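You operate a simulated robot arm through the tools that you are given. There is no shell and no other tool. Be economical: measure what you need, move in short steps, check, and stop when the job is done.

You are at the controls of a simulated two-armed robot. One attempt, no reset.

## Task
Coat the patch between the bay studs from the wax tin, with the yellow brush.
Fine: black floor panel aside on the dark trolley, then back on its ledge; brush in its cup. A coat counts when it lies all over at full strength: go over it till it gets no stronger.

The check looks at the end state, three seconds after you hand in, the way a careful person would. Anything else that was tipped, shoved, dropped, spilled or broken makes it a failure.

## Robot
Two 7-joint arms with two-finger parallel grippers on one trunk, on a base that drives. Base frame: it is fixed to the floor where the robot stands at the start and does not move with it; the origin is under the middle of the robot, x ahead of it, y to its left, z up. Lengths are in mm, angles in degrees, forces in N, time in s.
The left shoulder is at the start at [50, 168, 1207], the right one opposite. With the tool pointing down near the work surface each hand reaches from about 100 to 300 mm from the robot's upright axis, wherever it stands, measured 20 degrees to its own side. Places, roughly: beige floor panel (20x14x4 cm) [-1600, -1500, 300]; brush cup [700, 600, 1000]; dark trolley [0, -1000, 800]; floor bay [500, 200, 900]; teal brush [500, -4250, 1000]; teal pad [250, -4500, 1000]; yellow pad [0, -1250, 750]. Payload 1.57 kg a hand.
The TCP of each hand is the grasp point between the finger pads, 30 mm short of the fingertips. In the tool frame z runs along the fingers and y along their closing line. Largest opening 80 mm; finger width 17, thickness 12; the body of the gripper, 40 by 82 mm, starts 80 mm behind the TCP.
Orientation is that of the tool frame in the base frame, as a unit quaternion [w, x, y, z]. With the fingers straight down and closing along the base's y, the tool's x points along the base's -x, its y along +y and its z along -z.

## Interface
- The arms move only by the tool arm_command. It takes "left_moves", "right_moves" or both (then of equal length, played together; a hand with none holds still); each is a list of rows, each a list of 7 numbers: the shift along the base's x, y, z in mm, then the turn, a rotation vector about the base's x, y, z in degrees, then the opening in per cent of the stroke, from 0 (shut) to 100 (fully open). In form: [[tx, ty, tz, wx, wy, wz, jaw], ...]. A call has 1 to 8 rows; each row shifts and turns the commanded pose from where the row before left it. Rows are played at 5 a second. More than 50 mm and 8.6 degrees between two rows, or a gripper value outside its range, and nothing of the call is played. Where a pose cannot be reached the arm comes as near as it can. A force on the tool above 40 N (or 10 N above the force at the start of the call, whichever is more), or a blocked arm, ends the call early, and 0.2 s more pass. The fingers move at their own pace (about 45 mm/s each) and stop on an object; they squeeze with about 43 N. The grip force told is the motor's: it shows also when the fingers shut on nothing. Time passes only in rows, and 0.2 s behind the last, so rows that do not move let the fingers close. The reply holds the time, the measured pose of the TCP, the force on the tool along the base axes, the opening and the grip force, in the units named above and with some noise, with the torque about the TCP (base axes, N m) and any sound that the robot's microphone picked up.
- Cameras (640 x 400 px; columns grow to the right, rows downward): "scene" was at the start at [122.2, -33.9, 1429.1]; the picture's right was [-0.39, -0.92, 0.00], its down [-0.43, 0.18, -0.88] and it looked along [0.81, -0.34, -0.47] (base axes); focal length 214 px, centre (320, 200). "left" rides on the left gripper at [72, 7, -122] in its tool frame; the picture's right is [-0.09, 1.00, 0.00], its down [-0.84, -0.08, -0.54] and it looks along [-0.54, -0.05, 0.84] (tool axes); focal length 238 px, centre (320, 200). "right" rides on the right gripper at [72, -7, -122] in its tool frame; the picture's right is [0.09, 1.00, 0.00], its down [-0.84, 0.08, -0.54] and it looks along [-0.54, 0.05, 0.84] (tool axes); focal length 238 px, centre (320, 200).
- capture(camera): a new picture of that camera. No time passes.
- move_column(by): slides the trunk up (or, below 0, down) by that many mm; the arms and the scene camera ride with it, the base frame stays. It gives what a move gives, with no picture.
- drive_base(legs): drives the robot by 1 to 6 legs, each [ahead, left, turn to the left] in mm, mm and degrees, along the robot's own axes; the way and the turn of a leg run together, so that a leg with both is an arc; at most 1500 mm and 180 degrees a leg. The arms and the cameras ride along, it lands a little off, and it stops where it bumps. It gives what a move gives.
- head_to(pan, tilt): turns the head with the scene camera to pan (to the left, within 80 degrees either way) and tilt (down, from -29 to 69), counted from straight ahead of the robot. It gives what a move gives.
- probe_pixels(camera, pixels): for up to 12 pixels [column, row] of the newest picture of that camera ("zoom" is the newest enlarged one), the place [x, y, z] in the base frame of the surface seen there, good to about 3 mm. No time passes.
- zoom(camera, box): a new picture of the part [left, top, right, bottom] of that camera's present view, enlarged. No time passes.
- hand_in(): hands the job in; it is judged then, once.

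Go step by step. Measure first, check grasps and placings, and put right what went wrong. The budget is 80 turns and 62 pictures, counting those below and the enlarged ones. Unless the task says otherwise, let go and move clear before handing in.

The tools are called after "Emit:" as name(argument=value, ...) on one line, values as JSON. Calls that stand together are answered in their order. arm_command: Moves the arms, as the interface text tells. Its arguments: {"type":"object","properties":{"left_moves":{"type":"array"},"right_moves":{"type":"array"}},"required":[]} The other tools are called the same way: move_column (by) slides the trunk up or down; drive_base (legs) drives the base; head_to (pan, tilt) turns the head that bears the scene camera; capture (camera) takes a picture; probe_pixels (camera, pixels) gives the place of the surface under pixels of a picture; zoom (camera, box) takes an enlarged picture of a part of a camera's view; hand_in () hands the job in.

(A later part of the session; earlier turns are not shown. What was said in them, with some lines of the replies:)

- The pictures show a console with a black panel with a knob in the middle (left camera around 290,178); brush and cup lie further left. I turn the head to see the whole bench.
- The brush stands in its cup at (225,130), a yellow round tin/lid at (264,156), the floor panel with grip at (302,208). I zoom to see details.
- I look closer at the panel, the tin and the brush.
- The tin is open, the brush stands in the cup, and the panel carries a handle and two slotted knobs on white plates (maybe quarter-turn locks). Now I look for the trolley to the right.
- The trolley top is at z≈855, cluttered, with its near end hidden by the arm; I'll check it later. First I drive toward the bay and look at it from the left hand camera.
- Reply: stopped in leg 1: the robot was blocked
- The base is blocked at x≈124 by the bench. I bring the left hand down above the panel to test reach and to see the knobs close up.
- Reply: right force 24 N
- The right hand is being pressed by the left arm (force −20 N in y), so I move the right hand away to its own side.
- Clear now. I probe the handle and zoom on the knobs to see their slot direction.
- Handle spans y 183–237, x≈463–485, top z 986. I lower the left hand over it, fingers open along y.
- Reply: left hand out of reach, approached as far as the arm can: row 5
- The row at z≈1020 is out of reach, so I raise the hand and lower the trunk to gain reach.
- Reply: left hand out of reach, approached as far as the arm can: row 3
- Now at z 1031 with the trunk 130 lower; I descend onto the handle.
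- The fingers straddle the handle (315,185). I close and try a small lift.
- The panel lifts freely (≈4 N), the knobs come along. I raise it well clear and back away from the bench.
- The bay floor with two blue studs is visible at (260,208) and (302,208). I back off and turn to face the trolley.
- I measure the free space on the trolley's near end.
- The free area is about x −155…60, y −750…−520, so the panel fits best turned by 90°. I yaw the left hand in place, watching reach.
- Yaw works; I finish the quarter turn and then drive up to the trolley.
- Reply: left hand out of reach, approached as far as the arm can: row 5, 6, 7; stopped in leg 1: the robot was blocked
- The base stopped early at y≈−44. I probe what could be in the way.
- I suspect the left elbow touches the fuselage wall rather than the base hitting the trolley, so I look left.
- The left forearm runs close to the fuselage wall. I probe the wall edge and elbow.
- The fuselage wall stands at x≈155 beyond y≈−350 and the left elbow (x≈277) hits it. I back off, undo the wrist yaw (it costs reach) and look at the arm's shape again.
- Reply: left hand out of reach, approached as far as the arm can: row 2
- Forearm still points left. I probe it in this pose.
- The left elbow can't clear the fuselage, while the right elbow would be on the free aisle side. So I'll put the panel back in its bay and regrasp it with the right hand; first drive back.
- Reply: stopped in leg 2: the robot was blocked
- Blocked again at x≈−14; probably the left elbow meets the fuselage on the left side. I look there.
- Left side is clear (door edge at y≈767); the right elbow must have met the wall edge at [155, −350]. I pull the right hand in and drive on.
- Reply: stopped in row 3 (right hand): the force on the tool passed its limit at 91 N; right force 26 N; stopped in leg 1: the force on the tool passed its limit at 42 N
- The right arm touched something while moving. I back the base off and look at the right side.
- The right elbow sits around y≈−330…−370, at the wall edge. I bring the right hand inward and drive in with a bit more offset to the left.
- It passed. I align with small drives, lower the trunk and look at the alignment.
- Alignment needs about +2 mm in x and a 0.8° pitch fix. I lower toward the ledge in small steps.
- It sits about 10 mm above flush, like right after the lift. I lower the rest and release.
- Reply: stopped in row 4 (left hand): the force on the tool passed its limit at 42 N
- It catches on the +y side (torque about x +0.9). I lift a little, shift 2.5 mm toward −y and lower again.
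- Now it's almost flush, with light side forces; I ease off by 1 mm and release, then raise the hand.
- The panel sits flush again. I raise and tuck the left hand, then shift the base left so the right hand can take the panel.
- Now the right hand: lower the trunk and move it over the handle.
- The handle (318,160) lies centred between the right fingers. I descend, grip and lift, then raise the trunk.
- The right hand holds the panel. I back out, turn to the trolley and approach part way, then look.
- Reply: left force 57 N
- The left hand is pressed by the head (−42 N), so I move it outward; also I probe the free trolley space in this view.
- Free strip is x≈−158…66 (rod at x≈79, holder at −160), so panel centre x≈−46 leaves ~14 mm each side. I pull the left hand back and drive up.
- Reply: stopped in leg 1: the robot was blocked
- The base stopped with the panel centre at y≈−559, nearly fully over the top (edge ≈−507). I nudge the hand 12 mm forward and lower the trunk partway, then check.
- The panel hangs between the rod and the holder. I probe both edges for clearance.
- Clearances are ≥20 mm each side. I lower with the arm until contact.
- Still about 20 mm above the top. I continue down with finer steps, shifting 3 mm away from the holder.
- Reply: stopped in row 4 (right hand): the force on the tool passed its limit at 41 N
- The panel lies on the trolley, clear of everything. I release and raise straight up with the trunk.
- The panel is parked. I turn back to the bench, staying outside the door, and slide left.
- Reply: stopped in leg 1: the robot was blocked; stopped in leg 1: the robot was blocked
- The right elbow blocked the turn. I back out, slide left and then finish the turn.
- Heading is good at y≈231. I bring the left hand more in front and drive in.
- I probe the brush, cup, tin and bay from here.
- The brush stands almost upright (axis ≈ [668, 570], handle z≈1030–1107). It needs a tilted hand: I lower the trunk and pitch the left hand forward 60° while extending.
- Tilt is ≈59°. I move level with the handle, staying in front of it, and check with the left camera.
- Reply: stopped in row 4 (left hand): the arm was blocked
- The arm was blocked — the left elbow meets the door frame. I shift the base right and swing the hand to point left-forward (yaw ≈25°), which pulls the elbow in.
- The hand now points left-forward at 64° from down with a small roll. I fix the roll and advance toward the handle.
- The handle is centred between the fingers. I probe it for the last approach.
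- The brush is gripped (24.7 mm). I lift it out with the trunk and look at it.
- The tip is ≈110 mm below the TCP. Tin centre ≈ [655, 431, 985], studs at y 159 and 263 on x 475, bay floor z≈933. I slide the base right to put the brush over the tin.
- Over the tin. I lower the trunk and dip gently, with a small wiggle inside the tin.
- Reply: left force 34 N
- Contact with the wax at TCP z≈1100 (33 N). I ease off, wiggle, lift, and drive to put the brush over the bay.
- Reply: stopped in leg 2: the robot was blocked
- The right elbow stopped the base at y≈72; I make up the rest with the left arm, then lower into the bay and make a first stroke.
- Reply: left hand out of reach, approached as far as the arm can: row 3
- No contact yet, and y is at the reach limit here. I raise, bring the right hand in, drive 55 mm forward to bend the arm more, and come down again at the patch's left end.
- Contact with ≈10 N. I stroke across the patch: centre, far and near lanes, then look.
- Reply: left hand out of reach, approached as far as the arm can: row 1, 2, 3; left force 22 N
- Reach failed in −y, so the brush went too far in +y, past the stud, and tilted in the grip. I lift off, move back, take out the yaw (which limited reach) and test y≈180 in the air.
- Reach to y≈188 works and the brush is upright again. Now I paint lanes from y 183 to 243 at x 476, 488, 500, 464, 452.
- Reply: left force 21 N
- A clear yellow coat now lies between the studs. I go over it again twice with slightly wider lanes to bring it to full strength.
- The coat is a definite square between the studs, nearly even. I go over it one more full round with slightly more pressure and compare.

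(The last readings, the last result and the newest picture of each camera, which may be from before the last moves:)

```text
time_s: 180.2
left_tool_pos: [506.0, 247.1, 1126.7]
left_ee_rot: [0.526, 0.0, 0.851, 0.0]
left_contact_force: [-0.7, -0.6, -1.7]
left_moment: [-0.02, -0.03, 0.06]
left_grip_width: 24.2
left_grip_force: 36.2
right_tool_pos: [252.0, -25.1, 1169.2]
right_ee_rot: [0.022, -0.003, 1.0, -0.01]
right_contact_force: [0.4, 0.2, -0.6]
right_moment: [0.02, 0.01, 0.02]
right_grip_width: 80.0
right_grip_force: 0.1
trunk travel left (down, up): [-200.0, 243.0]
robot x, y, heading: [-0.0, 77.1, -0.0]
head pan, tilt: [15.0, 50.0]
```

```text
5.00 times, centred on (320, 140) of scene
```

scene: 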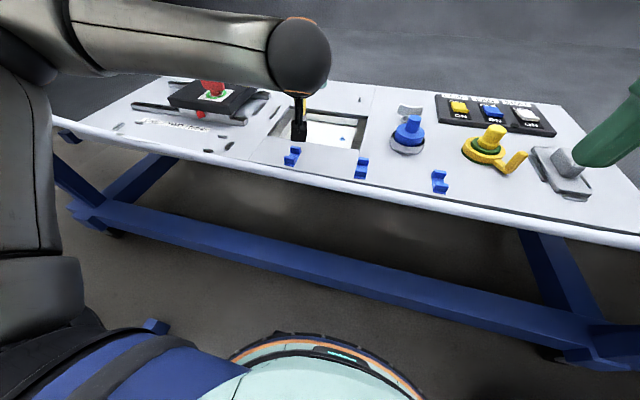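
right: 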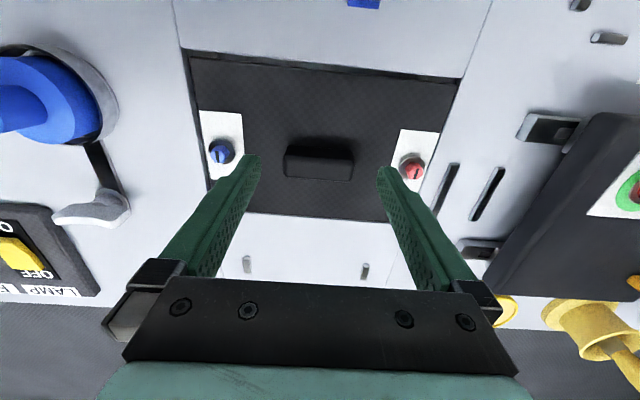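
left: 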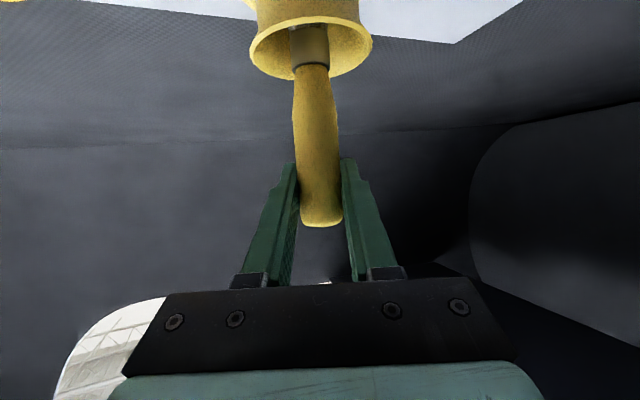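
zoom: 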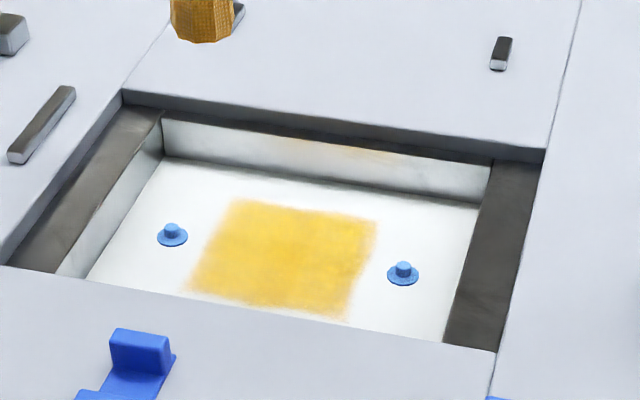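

The coat is even and no stronger than the round before; it stays confined to its square. Now I restore the hand's cup pose, raise, and drive back to the cup.

Emit:
arm_command(left_moves=[[6, 18, 0, 0, 0, 7, 10], [6, 18, 0, 0, 0, 7, 10], [6, 18, 0, 0, 0, 7, 10], [6, 18, 0, 0, 0, 0, 10], [6, 18, 0, 0, 0, 0, 10], [6, 19, 0, 0, 0, 0, 10]])

Emit:
move_column(by=75)

Emit:
drive_base(legs=[[0, 75, 0], [125, 0, 0], [0, 142, 0]])

```text
time_s: 181.7
left_tool_pos: [541.0, 356.9, 1125.6]
left_ee_rot: [0.518, -0.154, 0.836, 0.095]
left_contact_force: [0.7, 0.2, -1.2]
left_moment: [0.04, 0.02, 0.01]
left_grip_width: 24.2
left_grip_force: 36.2
right_tool_pos: [252.6, -23.5, 1169.3]
right_ee_rot: [0.023, -0.004, 1.0, -0.01]
right_contact_force: [-0.5, 0.7, -0.4]
right_moment: [0.0, 0.0, -0.03]
right_grip_width: 79.6
right_grip_force: 0.2
trunk travel left (down, up): [-200.0, 243.0]
robot x, y, heading: [5.0, 78.7, -0.1]
head pan, tilt: [15.0, 50.0]
```

```text
time_s: 182.8
left_tool_pos: [541.9, 356.0, 1200.9]
left_ee_rot: [0.517, -0.155, 0.836, 0.096]
left_contact_force: [0.0, 0.2, -0.8]
left_moment: [0.02, 0.02, 0.01]
left_grip_width: 24.3
left_grip_force: 35.9
right_tool_pos: [252.4, -24.0, 1244.2]
right_ee_rot: [0.023, -0.004, 1.0, -0.009]
right_contact_force: [-0.5, 0.4, -0.2]
right_moment: [-0.01, -0.01, 0.02]
right_grip_width: 79.9
right_grip_force: 0.0
trunk travel left (down, up): [-275.0, 168.0]
robot x, y, heading: [3.6, 77.3, 0.2]
head pan, tilt: [15.0, 50.0]
```

```text
time_s: 185.1
left_tool_pos: [664.9, 431.5, 1201.0]
left_ee_rot: [0.517, -0.155, 0.836, 0.096]
left_contact_force: [-0.2, -0.1, -0.9]
left_moment: [0.01, -0.04, 0.0]
left_grip_width: 24.1
left_grip_force: 36.0
right_tool_pos: [375.9, 51.1, 1243.8]
right_ee_rot: [0.022, -0.003, 1.0, -0.009]
right_contact_force: [0.0, -0.2, 0.2]
right_moment: [-0.01, -0.01, 0.0]
right_grip_width: 80.0
right_grip_force: 0.1
trunk travel left (down, up): [-275.0, 168.0]
robot x, y, heading: [125.6, 151.6, 0.1]
head pan, tilt: [15.0, 50.0]
stopped in leg 2: the robot was blocked; the commanded pose is now the measured one
```

Stopped by the bench just at x≈126; I slide left to the cup.

Emit:
drive_base(legs=[[-2, 141, 0]])

Emit:
move_column(by=-30)

```text
time_s: 187.0
left_tool_pos: [665.1, 570.8, 1200.2]
left_ee_rot: [0.517, -0.155, 0.836, 0.096]
left_contact_force: [0.5, 0.0, -1.8]
left_moment: [-0.02, 0.0, 0.01]
left_grip_width: 24.3
left_grip_force: 35.9
right_tool_pos: [375.2, 191.6, 1244.6]
right_ee_rot: [0.022, -0.002, 1.0, -0.009]
right_contact_force: [0.2, -0.5, -0.2]
right_moment: [-0.04, -0.04, -0.01]
right_grip_width: 80.1
right_grip_force: 0.0
trunk travel left (down, up): [-275.0, 168.0]
robot x, y, heading: [125.1, 291.4, 0.0]
head pan, tilt: [15.0, 50.0]
```

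```text
time_s: 187.8
left_tool_pos: [665.1, 571.0, 1171.2]
left_ee_rot: [0.517, -0.154, 0.836, 0.096]
left_contact_force: [0.2, 0.1, -1.3]
left_moment: [0.01, 0.0, -0.03]
left_grip_width: 24.3
left_grip_force: 37.3
right_tool_pos: [374.9, 192.4, 1213.9]
right_ee_rot: [0.023, -0.003, 1.0, -0.008]
right_contact_force: [0.0, 0.7, 0.6]
right_moment: [0.03, -0.03, 0.0]
right_grip_width: 80.0
right_grip_force: 0.0
trunk travel left (down, up): [-245.0, 198.0]
robot x, y, heading: [127.5, 293.3, 0.1]
head pan, tilt: [15.0, 50.0]
```

Emit:
arm_command(left_moves=[[1.5, 2.5, -20, 0, 0, 0, 10], [0, 0, -20, 0, 0, 0, 10], [0, 0, -20, 0, 0, 0, 10], [0, 0, -12, 0, 0, 0, 10], [0, 0, -6, 0, 0, 0, 10], [0, 0, -4, 0, 0, 0, 10], [0, 0, 0, 0, 0, 0, 10]])

Emit:
capture(camera="left")

```text
time_s: 189.3
left_tool_pos: [665.5, 572.9, 1089.3]
left_ee_rot: [0.518, -0.153, 0.836, 0.095]
left_contact_force: [0.3, -0.2, -1.5]
left_moment: [0.0, -0.01, 0.0]
left_grip_width: 24.1
left_grip_force: 36.0
right_tool_pos: [374.9, 190.7, 1214.3]
right_ee_rot: [0.022, -0.003, 1.0, -0.009]
right_contact_force: [-0.5, 0.4, -0.9]
right_moment: [-0.02, -0.01, 0.05]
right_grip_width: 80.1
right_grip_force: 0.1
trunk travel left (down, up): [-245.0, 198.0]
robot x, y, heading: [123.6, 294.8, -0.3]
head pan, tilt: [15.0, 50.0]
```

```text
1 pictures are left
```

left: 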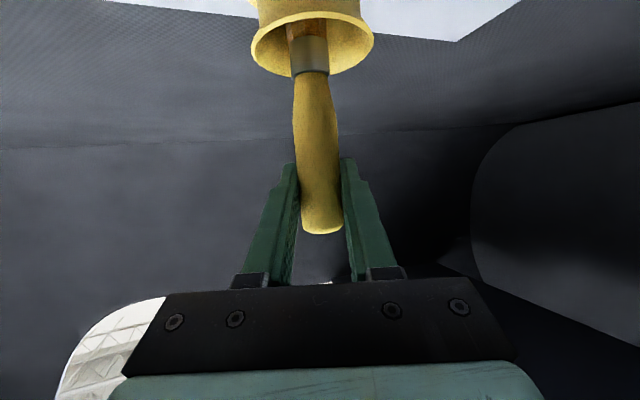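

The brush is back in its cup. I seat it, release, back straight out, then fold the left arm and preset the right hand for the panel.

Emit:
arm_command(left_moves=[[0, 0, -2, 0, 0, 0, 10], [0, 0, 0, 0, 0, 0, 100], [0, 0, 0, 0, 0, 0, 100], [0, 0, 0, 0, 0, 0, 100], [-28, -11, 0, 0, 0, 0, 100], [-28, -11, 0, 0, 0, 0, 100], [-28, -11, 0, 0, 0, 0, 100], [-28, -11, 0, 0, 0, 0, 100]])

Emit:
move_column(by=120)

Emit:
arm_command(left_moves=[[-20, -2, 10, 0, 0, -7, 100], [-20, -2, 10, 0, 0, -7, 100], [-20, -2, 10, 0, 0, -7, 100], [-38, -2, 10, 0, 7.5, 0, 100], [-38, -2, 10, 0, 7.5, 0, 100], [-38, -2, 10, 0, 7.5, 0, 100], [-38, -2, 10, 0, 7.5, 0, 100], [-38, -2, 10, 0, 7.5, 0, 100]], right_moves=[[14, 5, -24, 1, 2.5, 0, 100], [14, 5, -24, 0, 0, 0, 100], [14, 5, -24, 0, 0, 0, 100], [14, 5, -24, 0, 0, 0, 100], [14, 5, -24, 0, 0, 0, 100], [14, 5, -24, 0, 0, 0, 100], [14, 5, -24, 0, 0, 0, 100], [14, 5, -24, 0, 0, 0, 100]])

Emit:
arm_command(left_moves=[[-30, 0, 5, 0, 7.5, 0, 100], [-30, 0, 5, 0, 7.5, 0, 100], [-15, 0, 5, 0, 7.5, 0, 100], [0, 0, 0, 0, 0, 0, 100]])

```text
time_s: 191.2
left_tool_pos: [553.5, 527.9, 1087.0]
left_ee_rot: [0.518, -0.153, 0.836, 0.095]
left_contact_force: [-0.8, 0.2, 0.4]
left_moment: [0.02, 0.01, -0.01]
left_grip_width: 79.7
left_grip_force: 0.1
right_tool_pos: [374.5, 191.2, 1215.1]
right_ee_rot: [0.022, -0.001, 1.0, -0.009]
right_contact_force: [-0.6, 0.0, 0.1]
right_moment: [0.03, 0.01, -0.04]
right_grip_width: 79.9
right_grip_force: 0.0
trunk travel left (down, up): [-245.0, 198.0]
robot x, y, heading: [131.6, 291.1, -0.2]
head pan, tilt: [15.0, 50.0]
```

```text
time_s: 192.7
left_tool_pos: [554.6, 529.6, 1206.3]
left_ee_rot: [0.518, -0.153, 0.836, 0.096]
left_contact_force: [0.0, -0.4, -0.6]
left_moment: [0.02, -0.04, 0.01]
left_grip_width: 79.8
left_grip_force: 0.2
right_tool_pos: [375.8, 190.7, 1333.7]
right_ee_rot: [0.021, -0.003, 1.0, -0.009]
right_contact_force: [-0.3, 0.1, 0.3]
right_moment: [-0.01, 0.02, -0.01]
right_grip_width: 80.1
right_grip_force: 0.1
trunk travel left (down, up): [-365.0, 78.0]
robot x, y, heading: [128.2, 294.1, -0.1]
head pan, tilt: [15.0, 50.0]
```

```text
time_s: 194.7
left_tool_pos: [381.9, 450.6, 1298.1]
left_ee_rot: [0.188, 0.047, 0.981, 0.017]
left_contact_force: [0.2, 0.2, 0.0]
left_moment: [-0.01, 0.01, -0.03]
left_grip_width: 79.8
left_grip_force: 0.1
left hand out of reach, approached as far as the arm can: row 1, 2, 3
right_tool_pos: [509.5, 169.1, 1123.4]
right_ee_rot: [-0.015, 0.039, 0.999, 0.017]
right_contact_force: [-0.1, -0.7, 0.4]
right_moment: [-0.02, 0.04, 0.01]
right_grip_width: 80.1
right_grip_force: 0.0
trunk travel left (down, up): [-365.0, 78.0]
robot x, y, heading: [128.5, 286.6, -5.0]
head pan, tilt: [15.0, 50.0]
stopped in row 8 (left hand): the arm was blocked; the commanded pose is now the measured one
```

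```text
time_s: 195.8
left_tool_pos: [292.7, 459.1, 1321.2]
left_ee_rot: [-0.001, 0.042, 0.999, 0.003]
left_contact_force: [-0.2, -0.6, -0.2]
left_moment: [0.01, -0.05, 0.02]
left_grip_width: 79.9
left_grip_force: 0.0
right_tool_pos: [496.4, 173.6, 1132.8]
right_ee_rot: [-0.008, 0.04, 0.999, 0.013]
right_contact_force: [-1.0, 0.7, 0.4]
right_moment: [-0.02, 0.02, 0.02]
right_grip_width: 80.1
right_grip_force: 0.0
trunk travel left (down, up): [-365.0, 78.0]
robot x, y, heading: [130.6, 286.1, -5.1]
head pan, tilt: [15.0, 50.0]
stopped in row 4 (left hand): the arm was blocked; the commanded pose is now the measured one
```

The left elbow touched the door edge and turned the base by −5°. I slide right to free it, back out and turn to the trolley.

Emit:
drive_base(legs=[[0, -80, 0], [-225, 0, 0], [0, 0, -84.9]])

```text
time_s: 202.2
left_tool_pos: [106.3, 99.6, 1318.7]
left_ee_rot: [0.001, 0.702, 0.712, -0.015]
left_contact_force: [0.5, 0.1, -0.3]
left_moment: [-0.03, -0.03, 0.01]
left_grip_width: 80.0
left_grip_force: 0.1
right_tool_pos: [-161.5, -132.3, 1140.9]
right_ee_rot: [0.0, 0.701, 0.713, -0.003]
right_contact_force: [-0.3, 1.1, -0.3]
right_moment: [-0.01, 0.0, 0.02]
right_grip_width: 79.9
right_grip_force: 0.1
trunk travel left (down, up): [-365.0, 78.0]
robot x, y, heading: [-108.5, 228.2, -89.3]
head pan, tilt: [15.0, 50.0]
```

Right hand is 360 mm ahead. I fold the left hand back as before and drive up to the trolley.

Emit:
arm_command(left_moves=[[40, 0, 0, 0, 0, 0, 100], [0, 28, 0, 0, 0, 0, 100], [0, 28, 0, 0, 0, 0, 100], [0, 0, 0, 0, 0, 0, 100]])

Emit:
drive_base(legs=[[0, 119, -0.8], [438, 0, 0]])

```text
time_s: 203.2
left_tool_pos: [144.3, 147.7, 1311.0]
left_ee_rot: [0.001, 0.703, 0.711, -0.016]
left_contact_force: [-0.3, 0.2, 1.1]
left_moment: [-0.02, -0.02, 0.0]
left_grip_width: 80.0
left_grip_force: 0.0
left hand out of reach, approached as far as the arm can: row 3
right_tool_pos: [-163.4, -133.2, 1141.2]
right_ee_rot: [0.0, 0.702, 0.712, -0.001]
right_contact_force: [0.3, -0.3, 0.0]
right_moment: [0.02, 0.0, -0.02]
right_grip_width: 79.9
right_grip_force: 0.0
trunk travel left (down, up): [-365.0, 78.0]
robot x, y, heading: [-107.0, 226.1, -89.4]
head pan, tilt: [15.0, 50.0]
```

```text
time_s: 207.1
left_tool_pos: [261.9, -294.9, 1311.0]
left_ee_rot: [0.001, 0.706, 0.708, -0.016]
left_contact_force: [-0.2, 0.1, -0.9]
left_moment: [0.01, 0.0, 0.01]
left_grip_width: 79.9
left_grip_force: 0.1
right_tool_pos: [-47.9, -573.8, 1140.7]
right_ee_rot: [0.0, 0.705, 0.71, -0.001]
right_contact_force: [-0.9, 0.4, -0.4]
right_moment: [0.04, 0.01, -0.01]
right_grip_width: 79.9
right_grip_force: 0.2
trunk travel left (down, up): [-365.0, 78.0]
robot x, y, heading: [15.4, -210.6, -90.0]
head pan, tilt: [15.0, 50.0]
```

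Right hand is within 5 mm of the panel's handle. I lower, correct, grip and lift.

Emit:
move_column(by=-190)

Emit:
arm_command(right_moves=[[5, -3, -5, 0, 0, -0.4, 100], [0, 0, -18, 0, 0, 0, 100], [0, 0, -18, 0, 0, 0, 100], [0, 0, -14, 0, 0, 0, 100], [0, 0, -2.5, 0, 0, 0, 100], [0, 0, 0, 0, 0, 0, 100]])

Emit:
arm_command(right_moves=[[0, 0, 0, 0, 0, 0, 40], [0, 0, 0, 0, 0, 0, 40], [0, 0, 0, 0, 0, 0, 40], [0, 0, 0, 0, 0, 0, 40], [0, 0, 8, 0, 0, 0, 40], [0, 0, 12, 0, 0, 0, 40], [0, 0, 0, 0, 0, 0, 40]])

```text
time_s: 209.2
left_tool_pos: [261.1, -293.7, 1120.3]
left_ee_rot: [0.001, 0.706, 0.708, -0.016]
left_contact_force: [-0.3, -0.1, -0.2]
left_moment: [0.02, -0.04, -0.01]
left_grip_width: 80.0
left_grip_force: 0.1
right_tool_pos: [-49.6, -574.0, 950.4]
right_ee_rot: [-0.001, 0.705, 0.71, -0.001]
right_contact_force: [-0.5, 0.9, 0.1]
right_moment: [-0.03, 0.01, -0.02]
right_grip_width: 79.9
right_grip_force: 0.0
trunk travel left (down, up): [-175.0, 268.0]
robot x, y, heading: [11.7, -212.8, -89.9]
head pan, tilt: [15.0, 50.0]
```

```text
time_s: 210.6
left_tool_pos: [260.7, -292.9, 1121.1]
left_ee_rot: [0.002, 0.706, 0.708, -0.016]
left_contact_force: [0.4, 0.4, 0.1]
left_moment: [-0.02, -0.01, 0.0]
left_grip_width: 80.0
left_grip_force: 0.1
right_tool_pos: [-44.1, -575.8, 892.2]
right_ee_rot: [0.0, 0.707, 0.707, -0.002]
right_contact_force: [-0.4, 0.1, 0.1]
right_moment: [0.01, -0.01, 0.01]
right_grip_width: 80.0
right_grip_force: 0.1
trunk travel left (down, up): [-175.0, 268.0]
robot x, y, heading: [14.5, -210.3, -90.0]
head pan, tilt: [15.0, 50.0]
```

```text
time_s: 212.2
left_tool_pos: [261.0, -295.0, 1120.3]
left_ee_rot: [0.001, 0.706, 0.708, -0.016]
left_contact_force: [0.8, 0.3, 0.8]
left_moment: [-0.01, 0.0, 0.01]
left_grip_width: 80.0
left_grip_force: 0.2
right_tool_pos: [-43.7, -575.3, 914.3]
right_ee_rot: [-0.001, 0.707, 0.707, -0.001]
right_contact_force: [-0.2, 0.4, -2.9]
right_moment: [0.02, 0.0, -0.01]
right_grip_width: 55.3
right_grip_force: 43.4
trunk travel left (down, up): [-175.0, 268.0]
robot x, y, heading: [9.0, -210.4, -90.1]
head pan, tilt: [15.0, 50.0]
```

The panel is gripped and lifted. I raise it, back away, turn to the bench, tuck the left hand and drive in.

Emit:
move_column(by=215)

Emit:
drive_base(legs=[[-300, 0, 0], [-182, -112, 0], [0, 0, 90.1]])

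Emit:
arm_command(left_moves=[[30, -17, 0, 0, 0, 0, 100], [30, -17, 0, 0, 0, 0, 100], [30, -17, 0, 0, 0, 0, 100], [0, 0, 0, 0, 0, 0, 100]])

Emit:
drive_base(legs=[[200, 0, 0]])

```text
time_s: 214.5
left_tool_pos: [261.6, -294.8, 1335.7]
left_ee_rot: [0.001, 0.706, 0.708, -0.016]
left_contact_force: [-0.5, 0.1, -0.1]
left_moment: [0.02, 0.0, -0.01]
left_grip_width: 80.2
left_grip_force: 0.1
right_tool_pos: [-42.9, -575.7, 1128.5]
right_ee_rot: [-0.001, 0.707, 0.707, -0.001]
right_contact_force: [-0.4, -0.8, -2.7]
right_moment: [0.01, -0.01, 0.01]
right_grip_width: 55.4
right_grip_force: 43.5
trunk travel left (down, up): [-390.0, 53.0]
robot x, y, heading: [12.4, -213.3, -90.1]
head pan, tilt: [15.0, 50.0]
```

```text
time_s: 221.6
left_tool_pos: [-18.7, 518.0, 1336.0]
left_ee_rot: [0.012, -0.003, 1.0, -0.011]
left_contact_force: [1.2, 0.0, -0.1]
left_moment: [-0.01, -0.02, -0.03]
left_grip_width: 79.9
left_grip_force: 0.0
right_tool_pos: [264.6, 212.6, 1128.9]
right_ee_rot: [0.0, -0.001, 1.0, -0.001]
right_contact_force: [0.2, -0.5, -2.9]
right_moment: [0.03, 0.01, 0.02]
right_grip_width: 55.4
right_grip_force: 43.4
trunk travel left (down, up): [-390.0, 53.0]
robot x, y, heading: [-99.8, 268.8, 0.3]
head pan, tilt: [15.0, 50.0]
```

```text
time_s: 222.6
left_tool_pos: [71.7, 466.6, 1334.9]
left_ee_rot: [0.013, -0.003, 1.0, -0.01]
left_contact_force: [0.4, 0.9, -0.9]
left_moment: [-0.01, 0.01, 0.02]
left_grip_width: 79.8
left_grip_force: 0.0
right_tool_pos: [262.0, 212.9, 1128.8]
right_ee_rot: [0.001, 0.0, 1.0, -0.002]
right_contact_force: [0.1, 0.3, -3.9]
right_moment: [-0.02, 0.01, -0.04]
right_grip_width: 55.5
right_grip_force: 42.7
trunk travel left (down, up): [-390.0, 53.0]
robot x, y, heading: [-98.3, 267.3, 0.1]
head pan, tilt: [15.0, 50.0]
```

```text
time_s: 224.2
left_tool_pos: [271.1, 467.9, 1334.8]
left_ee_rot: [0.012, -0.003, 1.0, -0.011]
left_contact_force: [0.4, -0.8, -0.4]
left_moment: [-0.01, 0.02, -0.02]
left_grip_width: 80.0
left_grip_force: 0.1
right_tool_pos: [463.5, 216.0, 1128.4]
right_ee_rot: [0.0, -0.003, 1.0, -0.001]
right_contact_force: [-0.5, -0.6, -3.6]
right_moment: [0.02, 0.03, 0.03]
right_grip_width: 55.2
right_grip_force: 42.7
trunk travel left (down, up): [-390.0, 53.0]
robot x, y, heading: [95.8, 270.2, -0.1]
head pan, tilt: [15.0, 50.0]
```

Right on course. I align with a small drive and lower to about 25 mm above flush.

Emit:
drive_base(legs=[[9.5, -6, 0.1]])

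Emit:
move_column(by=-108)

Emit:
arm_command(right_moves=[[0, 0, 0, 0, 0, 0, 40], [0, 0, 0, 0, 0, 0, 40]])

```text
time_s: 225.0
left_tool_pos: [281.0, 461.6, 1333.4]
left_ee_rot: [0.012, -0.004, 1.0, -0.01]
left_contact_force: [0.0, 0.3, 0.0]
left_moment: [0.0, 0.01, -0.04]
left_grip_width: 79.8
left_grip_force: 0.0
right_tool_pos: [473.4, 210.1, 1127.8]
right_ee_rot: [0.0, -0.003, 1.0, 0.0]
right_contact_force: [-0.1, -0.5, -4.1]
right_moment: [0.01, 0.06, 0.01]
right_grip_width: 55.3
right_grip_force: 43.9
trunk travel left (down, up): [-390.0, 53.0]
robot x, y, heading: [111.2, 264.6, 0.0]
head pan, tilt: [15.0, 50.0]
```

```text
time_s: 226.4
left_tool_pos: [279.9, 462.1, 1227.2]
left_ee_rot: [0.013, -0.005, 1.0, -0.01]
left_contact_force: [-1.0, 0.3, 0.9]
left_moment: [-0.02, 0.02, 0.01]
left_grip_width: 80.0
left_grip_force: 0.0
right_tool_pos: [473.5, 209.5, 1020.7]
right_ee_rot: [0.0, -0.003, 1.0, -0.002]
right_contact_force: [0.0, 0.0, -3.3]
right_moment: [0.0, 0.03, 0.01]
right_grip_width: 55.5
right_grip_force: 42.6
trunk travel left (down, up): [-282.0, 161.0]
robot x, y, heading: [110.5, 266.9, 0.3]
head pan, tilt: [15.0, 50.0]
```

```text
time_s: 227.0
left_tool_pos: [281.0, 462.2, 1226.5]
left_ee_rot: [0.013, -0.004, 1.0, -0.01]
left_contact_force: [0.5, -0.2, 0.0]
left_moment: [-0.03, 0.0, 0.05]
left_grip_width: 80.0
left_grip_force: 0.0
right_tool_pos: [473.7, 210.2, 1019.6]
right_ee_rot: [0.0, -0.002, 1.0, 0.0]
right_contact_force: [0.1, -0.2, -2.7]
right_moment: [0.03, 0.06, 0.01]
right_grip_width: 55.4
right_grip_force: 42.5
trunk travel left (down, up): [-282.0, 161.0]
robot x, y, heading: [108.1, 262.8, 0.4]
head pan, tilt: [15.0, 50.0]
5 turns are left
```

Pose is within 1 mm of the seated one. I lower onto the ledge in small steps.

Emit:
arm_command(right_moves=[[-0.5, -0.2, -10, 0, 0, -0.3, 40], [0, 0, -8, 0, 0, 0, 40], [0, 0, -4, 0, 0, 0, 40], [0, 0, -2, 0, 0, 0, 40], [0, 0, -1.5, 0, 0, 0, 40], [0, 0, -1.5, 0, 0, 0, 40], [0, 0, 0, 0, 0, 0, 40]])

```text
time_s: 228.6
left_tool_pos: [279.4, 462.0, 1227.2]
left_ee_rot: [0.013, -0.004, 1.0, -0.011]
left_contact_force: [-0.3, 0.0, 0.6]
left_moment: [0.0, -0.01, -0.01]
left_grip_width: 79.9
left_grip_force: 0.0
right_tool_pos: [472.7, 209.5, 994.3]
right_ee_rot: [0.003, 0.0, 1.0, 0.0]
right_contact_force: [3.2, -1.0, 24.2]
right_moment: [-0.46, 1.07, 0.22]
right_grip_width: 55.2
right_grip_force: 43.0
trunk travel left (down, up): [-282.0, 161.0]
robot x, y, heading: [113.2, 262.2, 0.4]
head pan, tilt: [15.0, 50.0]
4 turns are left
```

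It rests on the near edge (torque about y). I lift 5 mm, shift 2 mm ahead and lower again, then look.

Emit:
arm_command(right_moves=[[0, 0, 5, 0, 0, 0, 40], [2, 0.5, 0, 0, 0, 0, 40], [0, 0, -3, 0, 0, 0, 40], [0, 0, -2, 0, 0, 0, 40], [0, 0, -1.5, 0, 0, 0, 40], [0, 0, -0.5, 0, 0, 0, 40], [0, 0, 0, 0, 0, 0, 40]])

Emit:
zoom(camera="scene", box=[290, 110, 510, 300])

```text
time_s: 230.0
left_tool_pos: [278.1, 462.6, 1228.0]
left_ee_rot: [0.013, -0.003, 1.0, -0.01]
left_contact_force: [0.5, -0.2, -0.2]
left_moment: [0.02, -0.02, 0.01]
left_grip_width: 79.9
left_grip_force: 0.1
right_tool_pos: [473.3, 210.9, 995.2]
right_ee_rot: [0.004, -0.001, 1.0, 0.001]
right_contact_force: [-9.0, -3.1, 14.8]
right_moment: [-0.45, 0.07, -0.56]
right_grip_width: 55.3
right_grip_force: 43.2
trunk travel left (down, up): [-282.0, 161.0]
robot x, y, heading: [110.3, 260.4, 0.5]
head pan, tilt: [15.0, 50.0]
stopped in row 7 (right hand): the force on the tool passed its limit at 42 N (the readings are from after the stop); the commanded pose is now the measured one
```

```text
2.11 times, centred on (400, 205) of scene
3 turns are left
```

zoom: 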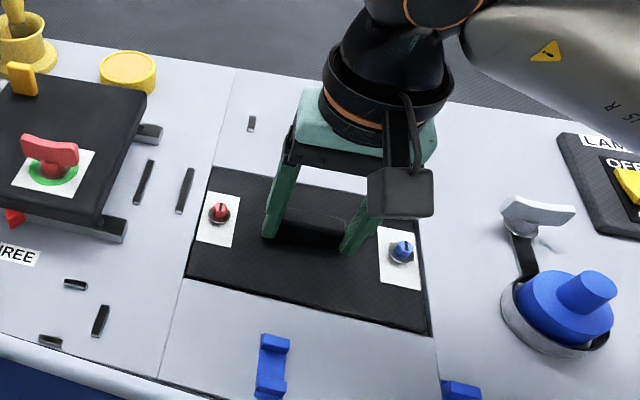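

The panel is almost flush, still touching the edge lightly. I lift slightly, settle it with small wiggles, release, and press gently on the handle top with closed fingers.

Emit:
probe_pixels(camera="zoom", pixels=[[195, 270], [185, 285], [420, 322], [418, 345], [300, 300], [295, 318], [225, 178], [240, 160], [425, 300], [440, 305], [260, 270], [400, 300]])

Emit:
arm_command(right_moves=[[0, 0, 5, -0.1, 0.45, 0, 40], [0.1, -1, 0, 0, 0, 0, 40], [0, 0, -3, 0, 0, 0, 40], [0, 0, -2, 0, 0, 0, 40], [0.7, 0, -0.7, 0, 0, 0, 40], [-1.4, 0, -0.5, 0, 0, 0, 40], [0.7, 0.7, -0.5, 0, 0, 0, 40], [0, -1, -0.5, 0, 0, 0, 40]])

Emit:
arm_command(right_moves=[[0, 0.3, 0, 0, 0, 0, 40], [0, 0, 0, 0, 0, 0, 100], [0, 0, 0, 0, 0, 0, 100], [0, 0, 0, 0, 0, 0, 100], [0, 0, 25, 0, 0, 0, 100], [0, 0, 25, 0, 0, 0, 100]])

Emit:
arm_command(right_moves=[[0, 0, 0, 0, 0, 0, 0], [0, 0, 0, 0, 0, 0, 0], [0, 0, 0, 0, 0, 0, 0], [0, 0, 0, 0, 0, 0, 0], [0, 0, -18, 0, 0, 0, 0], [0, 0, -5, 0, 0, 0, 0], [0, 0, -3, 0, 0, 0, 0], [0, 0, -2, 0, 0, 0, 0]])

Emit:
arm_command(right_moves=[[0, 0, -1.5, 0, 0, 0, 0], [0, 0, -1.5, 0, 0, 0, 0], [0, 0, -1, 0, 0, 0, 0], [0, 0, 0, 0, 0, 0, 0]])

```text
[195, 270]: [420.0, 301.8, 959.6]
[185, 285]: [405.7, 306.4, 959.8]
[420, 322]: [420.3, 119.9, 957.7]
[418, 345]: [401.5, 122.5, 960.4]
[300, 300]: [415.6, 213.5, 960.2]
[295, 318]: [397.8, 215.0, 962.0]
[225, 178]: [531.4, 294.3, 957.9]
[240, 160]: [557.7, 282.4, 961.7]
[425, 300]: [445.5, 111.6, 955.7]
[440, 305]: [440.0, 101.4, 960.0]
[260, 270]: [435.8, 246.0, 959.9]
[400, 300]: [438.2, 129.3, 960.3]
```

```text
time_s: 231.9
left_tool_pos: [278.6, 462.4, 1226.4]
left_ee_rot: [0.013, -0.005, 1.0, -0.009]
left_contact_force: [0.4, -0.2, -0.2]
left_moment: [0.02, -0.03, 0.01]
left_grip_width: 79.7
left_grip_force: 0.0
right_tool_pos: [473.2, 208.7, 995.2]
right_ee_rot: [0.0, -0.001, 1.0, 0.001]
right_contact_force: [-9.3, -0.3, 15.8]
right_moment: [-0.71, 0.17, -0.42]
right_grip_width: 55.4
right_grip_force: 43.0
trunk travel left (down, up): [-282.0, 161.0]
robot x, y, heading: [113.8, 265.3, 0.2]
head pan, tilt: [15.0, 50.0]
stopped in row 8 (right hand): the force on the tool passed its limit at 41 N (the readings are from after the stop); the commanded pose is now the measured one
```

```text
time_s: 233.3
left_tool_pos: [280.8, 462.1, 1229.2]
left_ee_rot: [0.012, -0.005, 1.0, -0.01]
left_contact_force: [0.3, -0.2, 0.8]
left_moment: [0.01, 0.01, -0.02]
left_grip_width: 80.0
left_grip_force: 0.0
right_tool_pos: [477.0, 210.2, 1044.1]
right_ee_rot: [0.001, -0.002, 1.0, 0.001]
right_contact_force: [0.5, -0.6, -0.6]
right_moment: [-0.02, -0.03, -0.04]
right_grip_width: 79.9
right_grip_force: 0.1
trunk travel left (down, up): [-282.0, 161.0]
robot x, y, heading: [108.2, 265.9, 0.5]
head pan, tilt: [15.0, 50.0]
```

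```text
time_s: 235.1
left_tool_pos: [280.4, 462.8, 1227.1]
left_ee_rot: [0.013, -0.004, 1.0, -0.01]
left_contact_force: [-0.3, 0.4, -0.2]
left_moment: [0.0, 0.03, 0.0]
left_grip_width: 80.1
left_grip_force: 0.0
right_tool_pos: [475.6, 208.5, 1016.9]
right_ee_rot: [0.002, -0.001, 1.0, 0.001]
right_contact_force: [0.9, -0.7, 10.9]
right_moment: [-0.06, -0.02, 0.05]
right_grip_width: 0.2
right_grip_force: 21.1
trunk travel left (down, up): [-282.0, 161.0]
robot x, y, heading: [111.0, 266.6, 0.3]
head pan, tilt: [15.0, 50.0]
```

```text
time_s: 235.8
left_tool_pos: [279.9, 462.1, 1226.6]
left_ee_rot: [0.012, -0.004, 1.0, -0.01]
left_contact_force: [-0.3, 0.2, -0.3]
left_moment: [0.0, 0.02, -0.03]
left_grip_width: 79.8
left_grip_force: 0.1
right_tool_pos: [475.9, 208.9, 1017.2]
right_ee_rot: [0.005, -0.002, 1.0, 0.004]
right_contact_force: [-5.7, -2.3, 12.7]
right_moment: [-0.1, 0.22, 0.02]
right_grip_width: 0.0
right_grip_force: 21.5
trunk travel left (down, up): [-282.0, 161.0]
robot x, y, heading: [107.1, 264.0, 0.4]
head pan, tilt: [15.0, 50.0]
stopped in row 3 (right hand): the force on the tool passed its limit at 42 N (the readings are from after the stop); the commanded pose is now the measured one
2 turns are left
```

The panel top reads 958–960 mm, level with the original, and the handle top is at ≈987 with no give under 40 N, so it is seated. I raise both hands clear.

Emit:
arm_command(right_moves=[[0, 0, 20, 0, 0, 0, 0], [0, 0, 20, 0, 0, 0, 0], [0, 0, 0, 0, 0, 0, 0]])

Emit:
move_column(by=120)

```text
time_s: 236.6
left_tool_pos: [281.5, 461.5, 1226.0]
left_ee_rot: [0.011, -0.004, 1.0, -0.01]
left_contact_force: [-0.4, -0.4, 0.3]
left_moment: [-0.01, 0.0, 0.03]
left_grip_width: 79.9
left_grip_force: 0.1
right_tool_pos: [478.0, 209.3, 1055.0]
right_ee_rot: [0.004, -0.001, 1.0, 0.003]
right_contact_force: [0.2, 0.2, 0.1]
right_moment: [0.0, -0.02, 0.0]
right_grip_width: 0.0
right_grip_force: 21.3
trunk travel left (down, up): [-282.0, 161.0]
robot x, y, heading: [109.1, 264.9, 0.1]
head pan, tilt: [15.0, 50.0]
```

```text
time_s: 238.1
left_tool_pos: [280.8, 461.9, 1347.0]
left_ee_rot: [0.013, -0.004, 1.0, -0.01]
left_contact_force: [-0.2, 0.2, 1.3]
left_moment: [0.02, -0.02, -0.01]
left_grip_width: 80.0
left_grip_force: 0.0
right_tool_pos: [477.7, 207.9, 1175.7]
right_ee_rot: [0.004, -0.001, 1.0, 0.003]
right_contact_force: [-0.4, 0.3, -0.2]
right_moment: [0.02, -0.03, 0.0]
right_grip_width: 0.0
right_grip_force: 21.5
trunk travel left (down, up): [-402.0, 41.0]
robot x, y, heading: [113.7, 262.7, -0.0]
head pan, tilt: [15.0, 50.0]
1 turns are left
```

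Both hands are clear and free of load, so I hand in: the patch is coated, the brush is in its cup and the black panel is back on its ledge.

Emit:
hand_in()

```text
The job is handed in.
```

I coated the patch between the studs, put the yellow brush back in its cup and set the black panel back on its ledge, then handed the job in.

- **Coat:** I dipped the brush once and went over the patch in three full rounds. The last round looked no stronger than the one before. I did not dip again, so I can't rule out that the brush was running dry.
- **Panel:** It was parked on the dark trolley and is back in the bay. Its top reads 956–960 mm against about 958 mm before. The lowest reading, 956 mm, was at its right edge. It did not give when I pressed the handle to about 40 N. It caught on the ledge edge a few times before it settled, and I had no pictures left to check it after letting go.
- **Bumps:** During the first stroke the brush ran past the left stud and tilted in the grip, then straightened when lifted. The last close-up showed both studs standing. It also showed a faint orange tint on the bay's back wall, which may be a reflection or a light smear.
- **Contacts:** My elbows touched the door frame several times and the base stopped against the bench and the trolley. I saw nothing tipped or dropped, but I did not photograph the trolley again after taking the panel off it.
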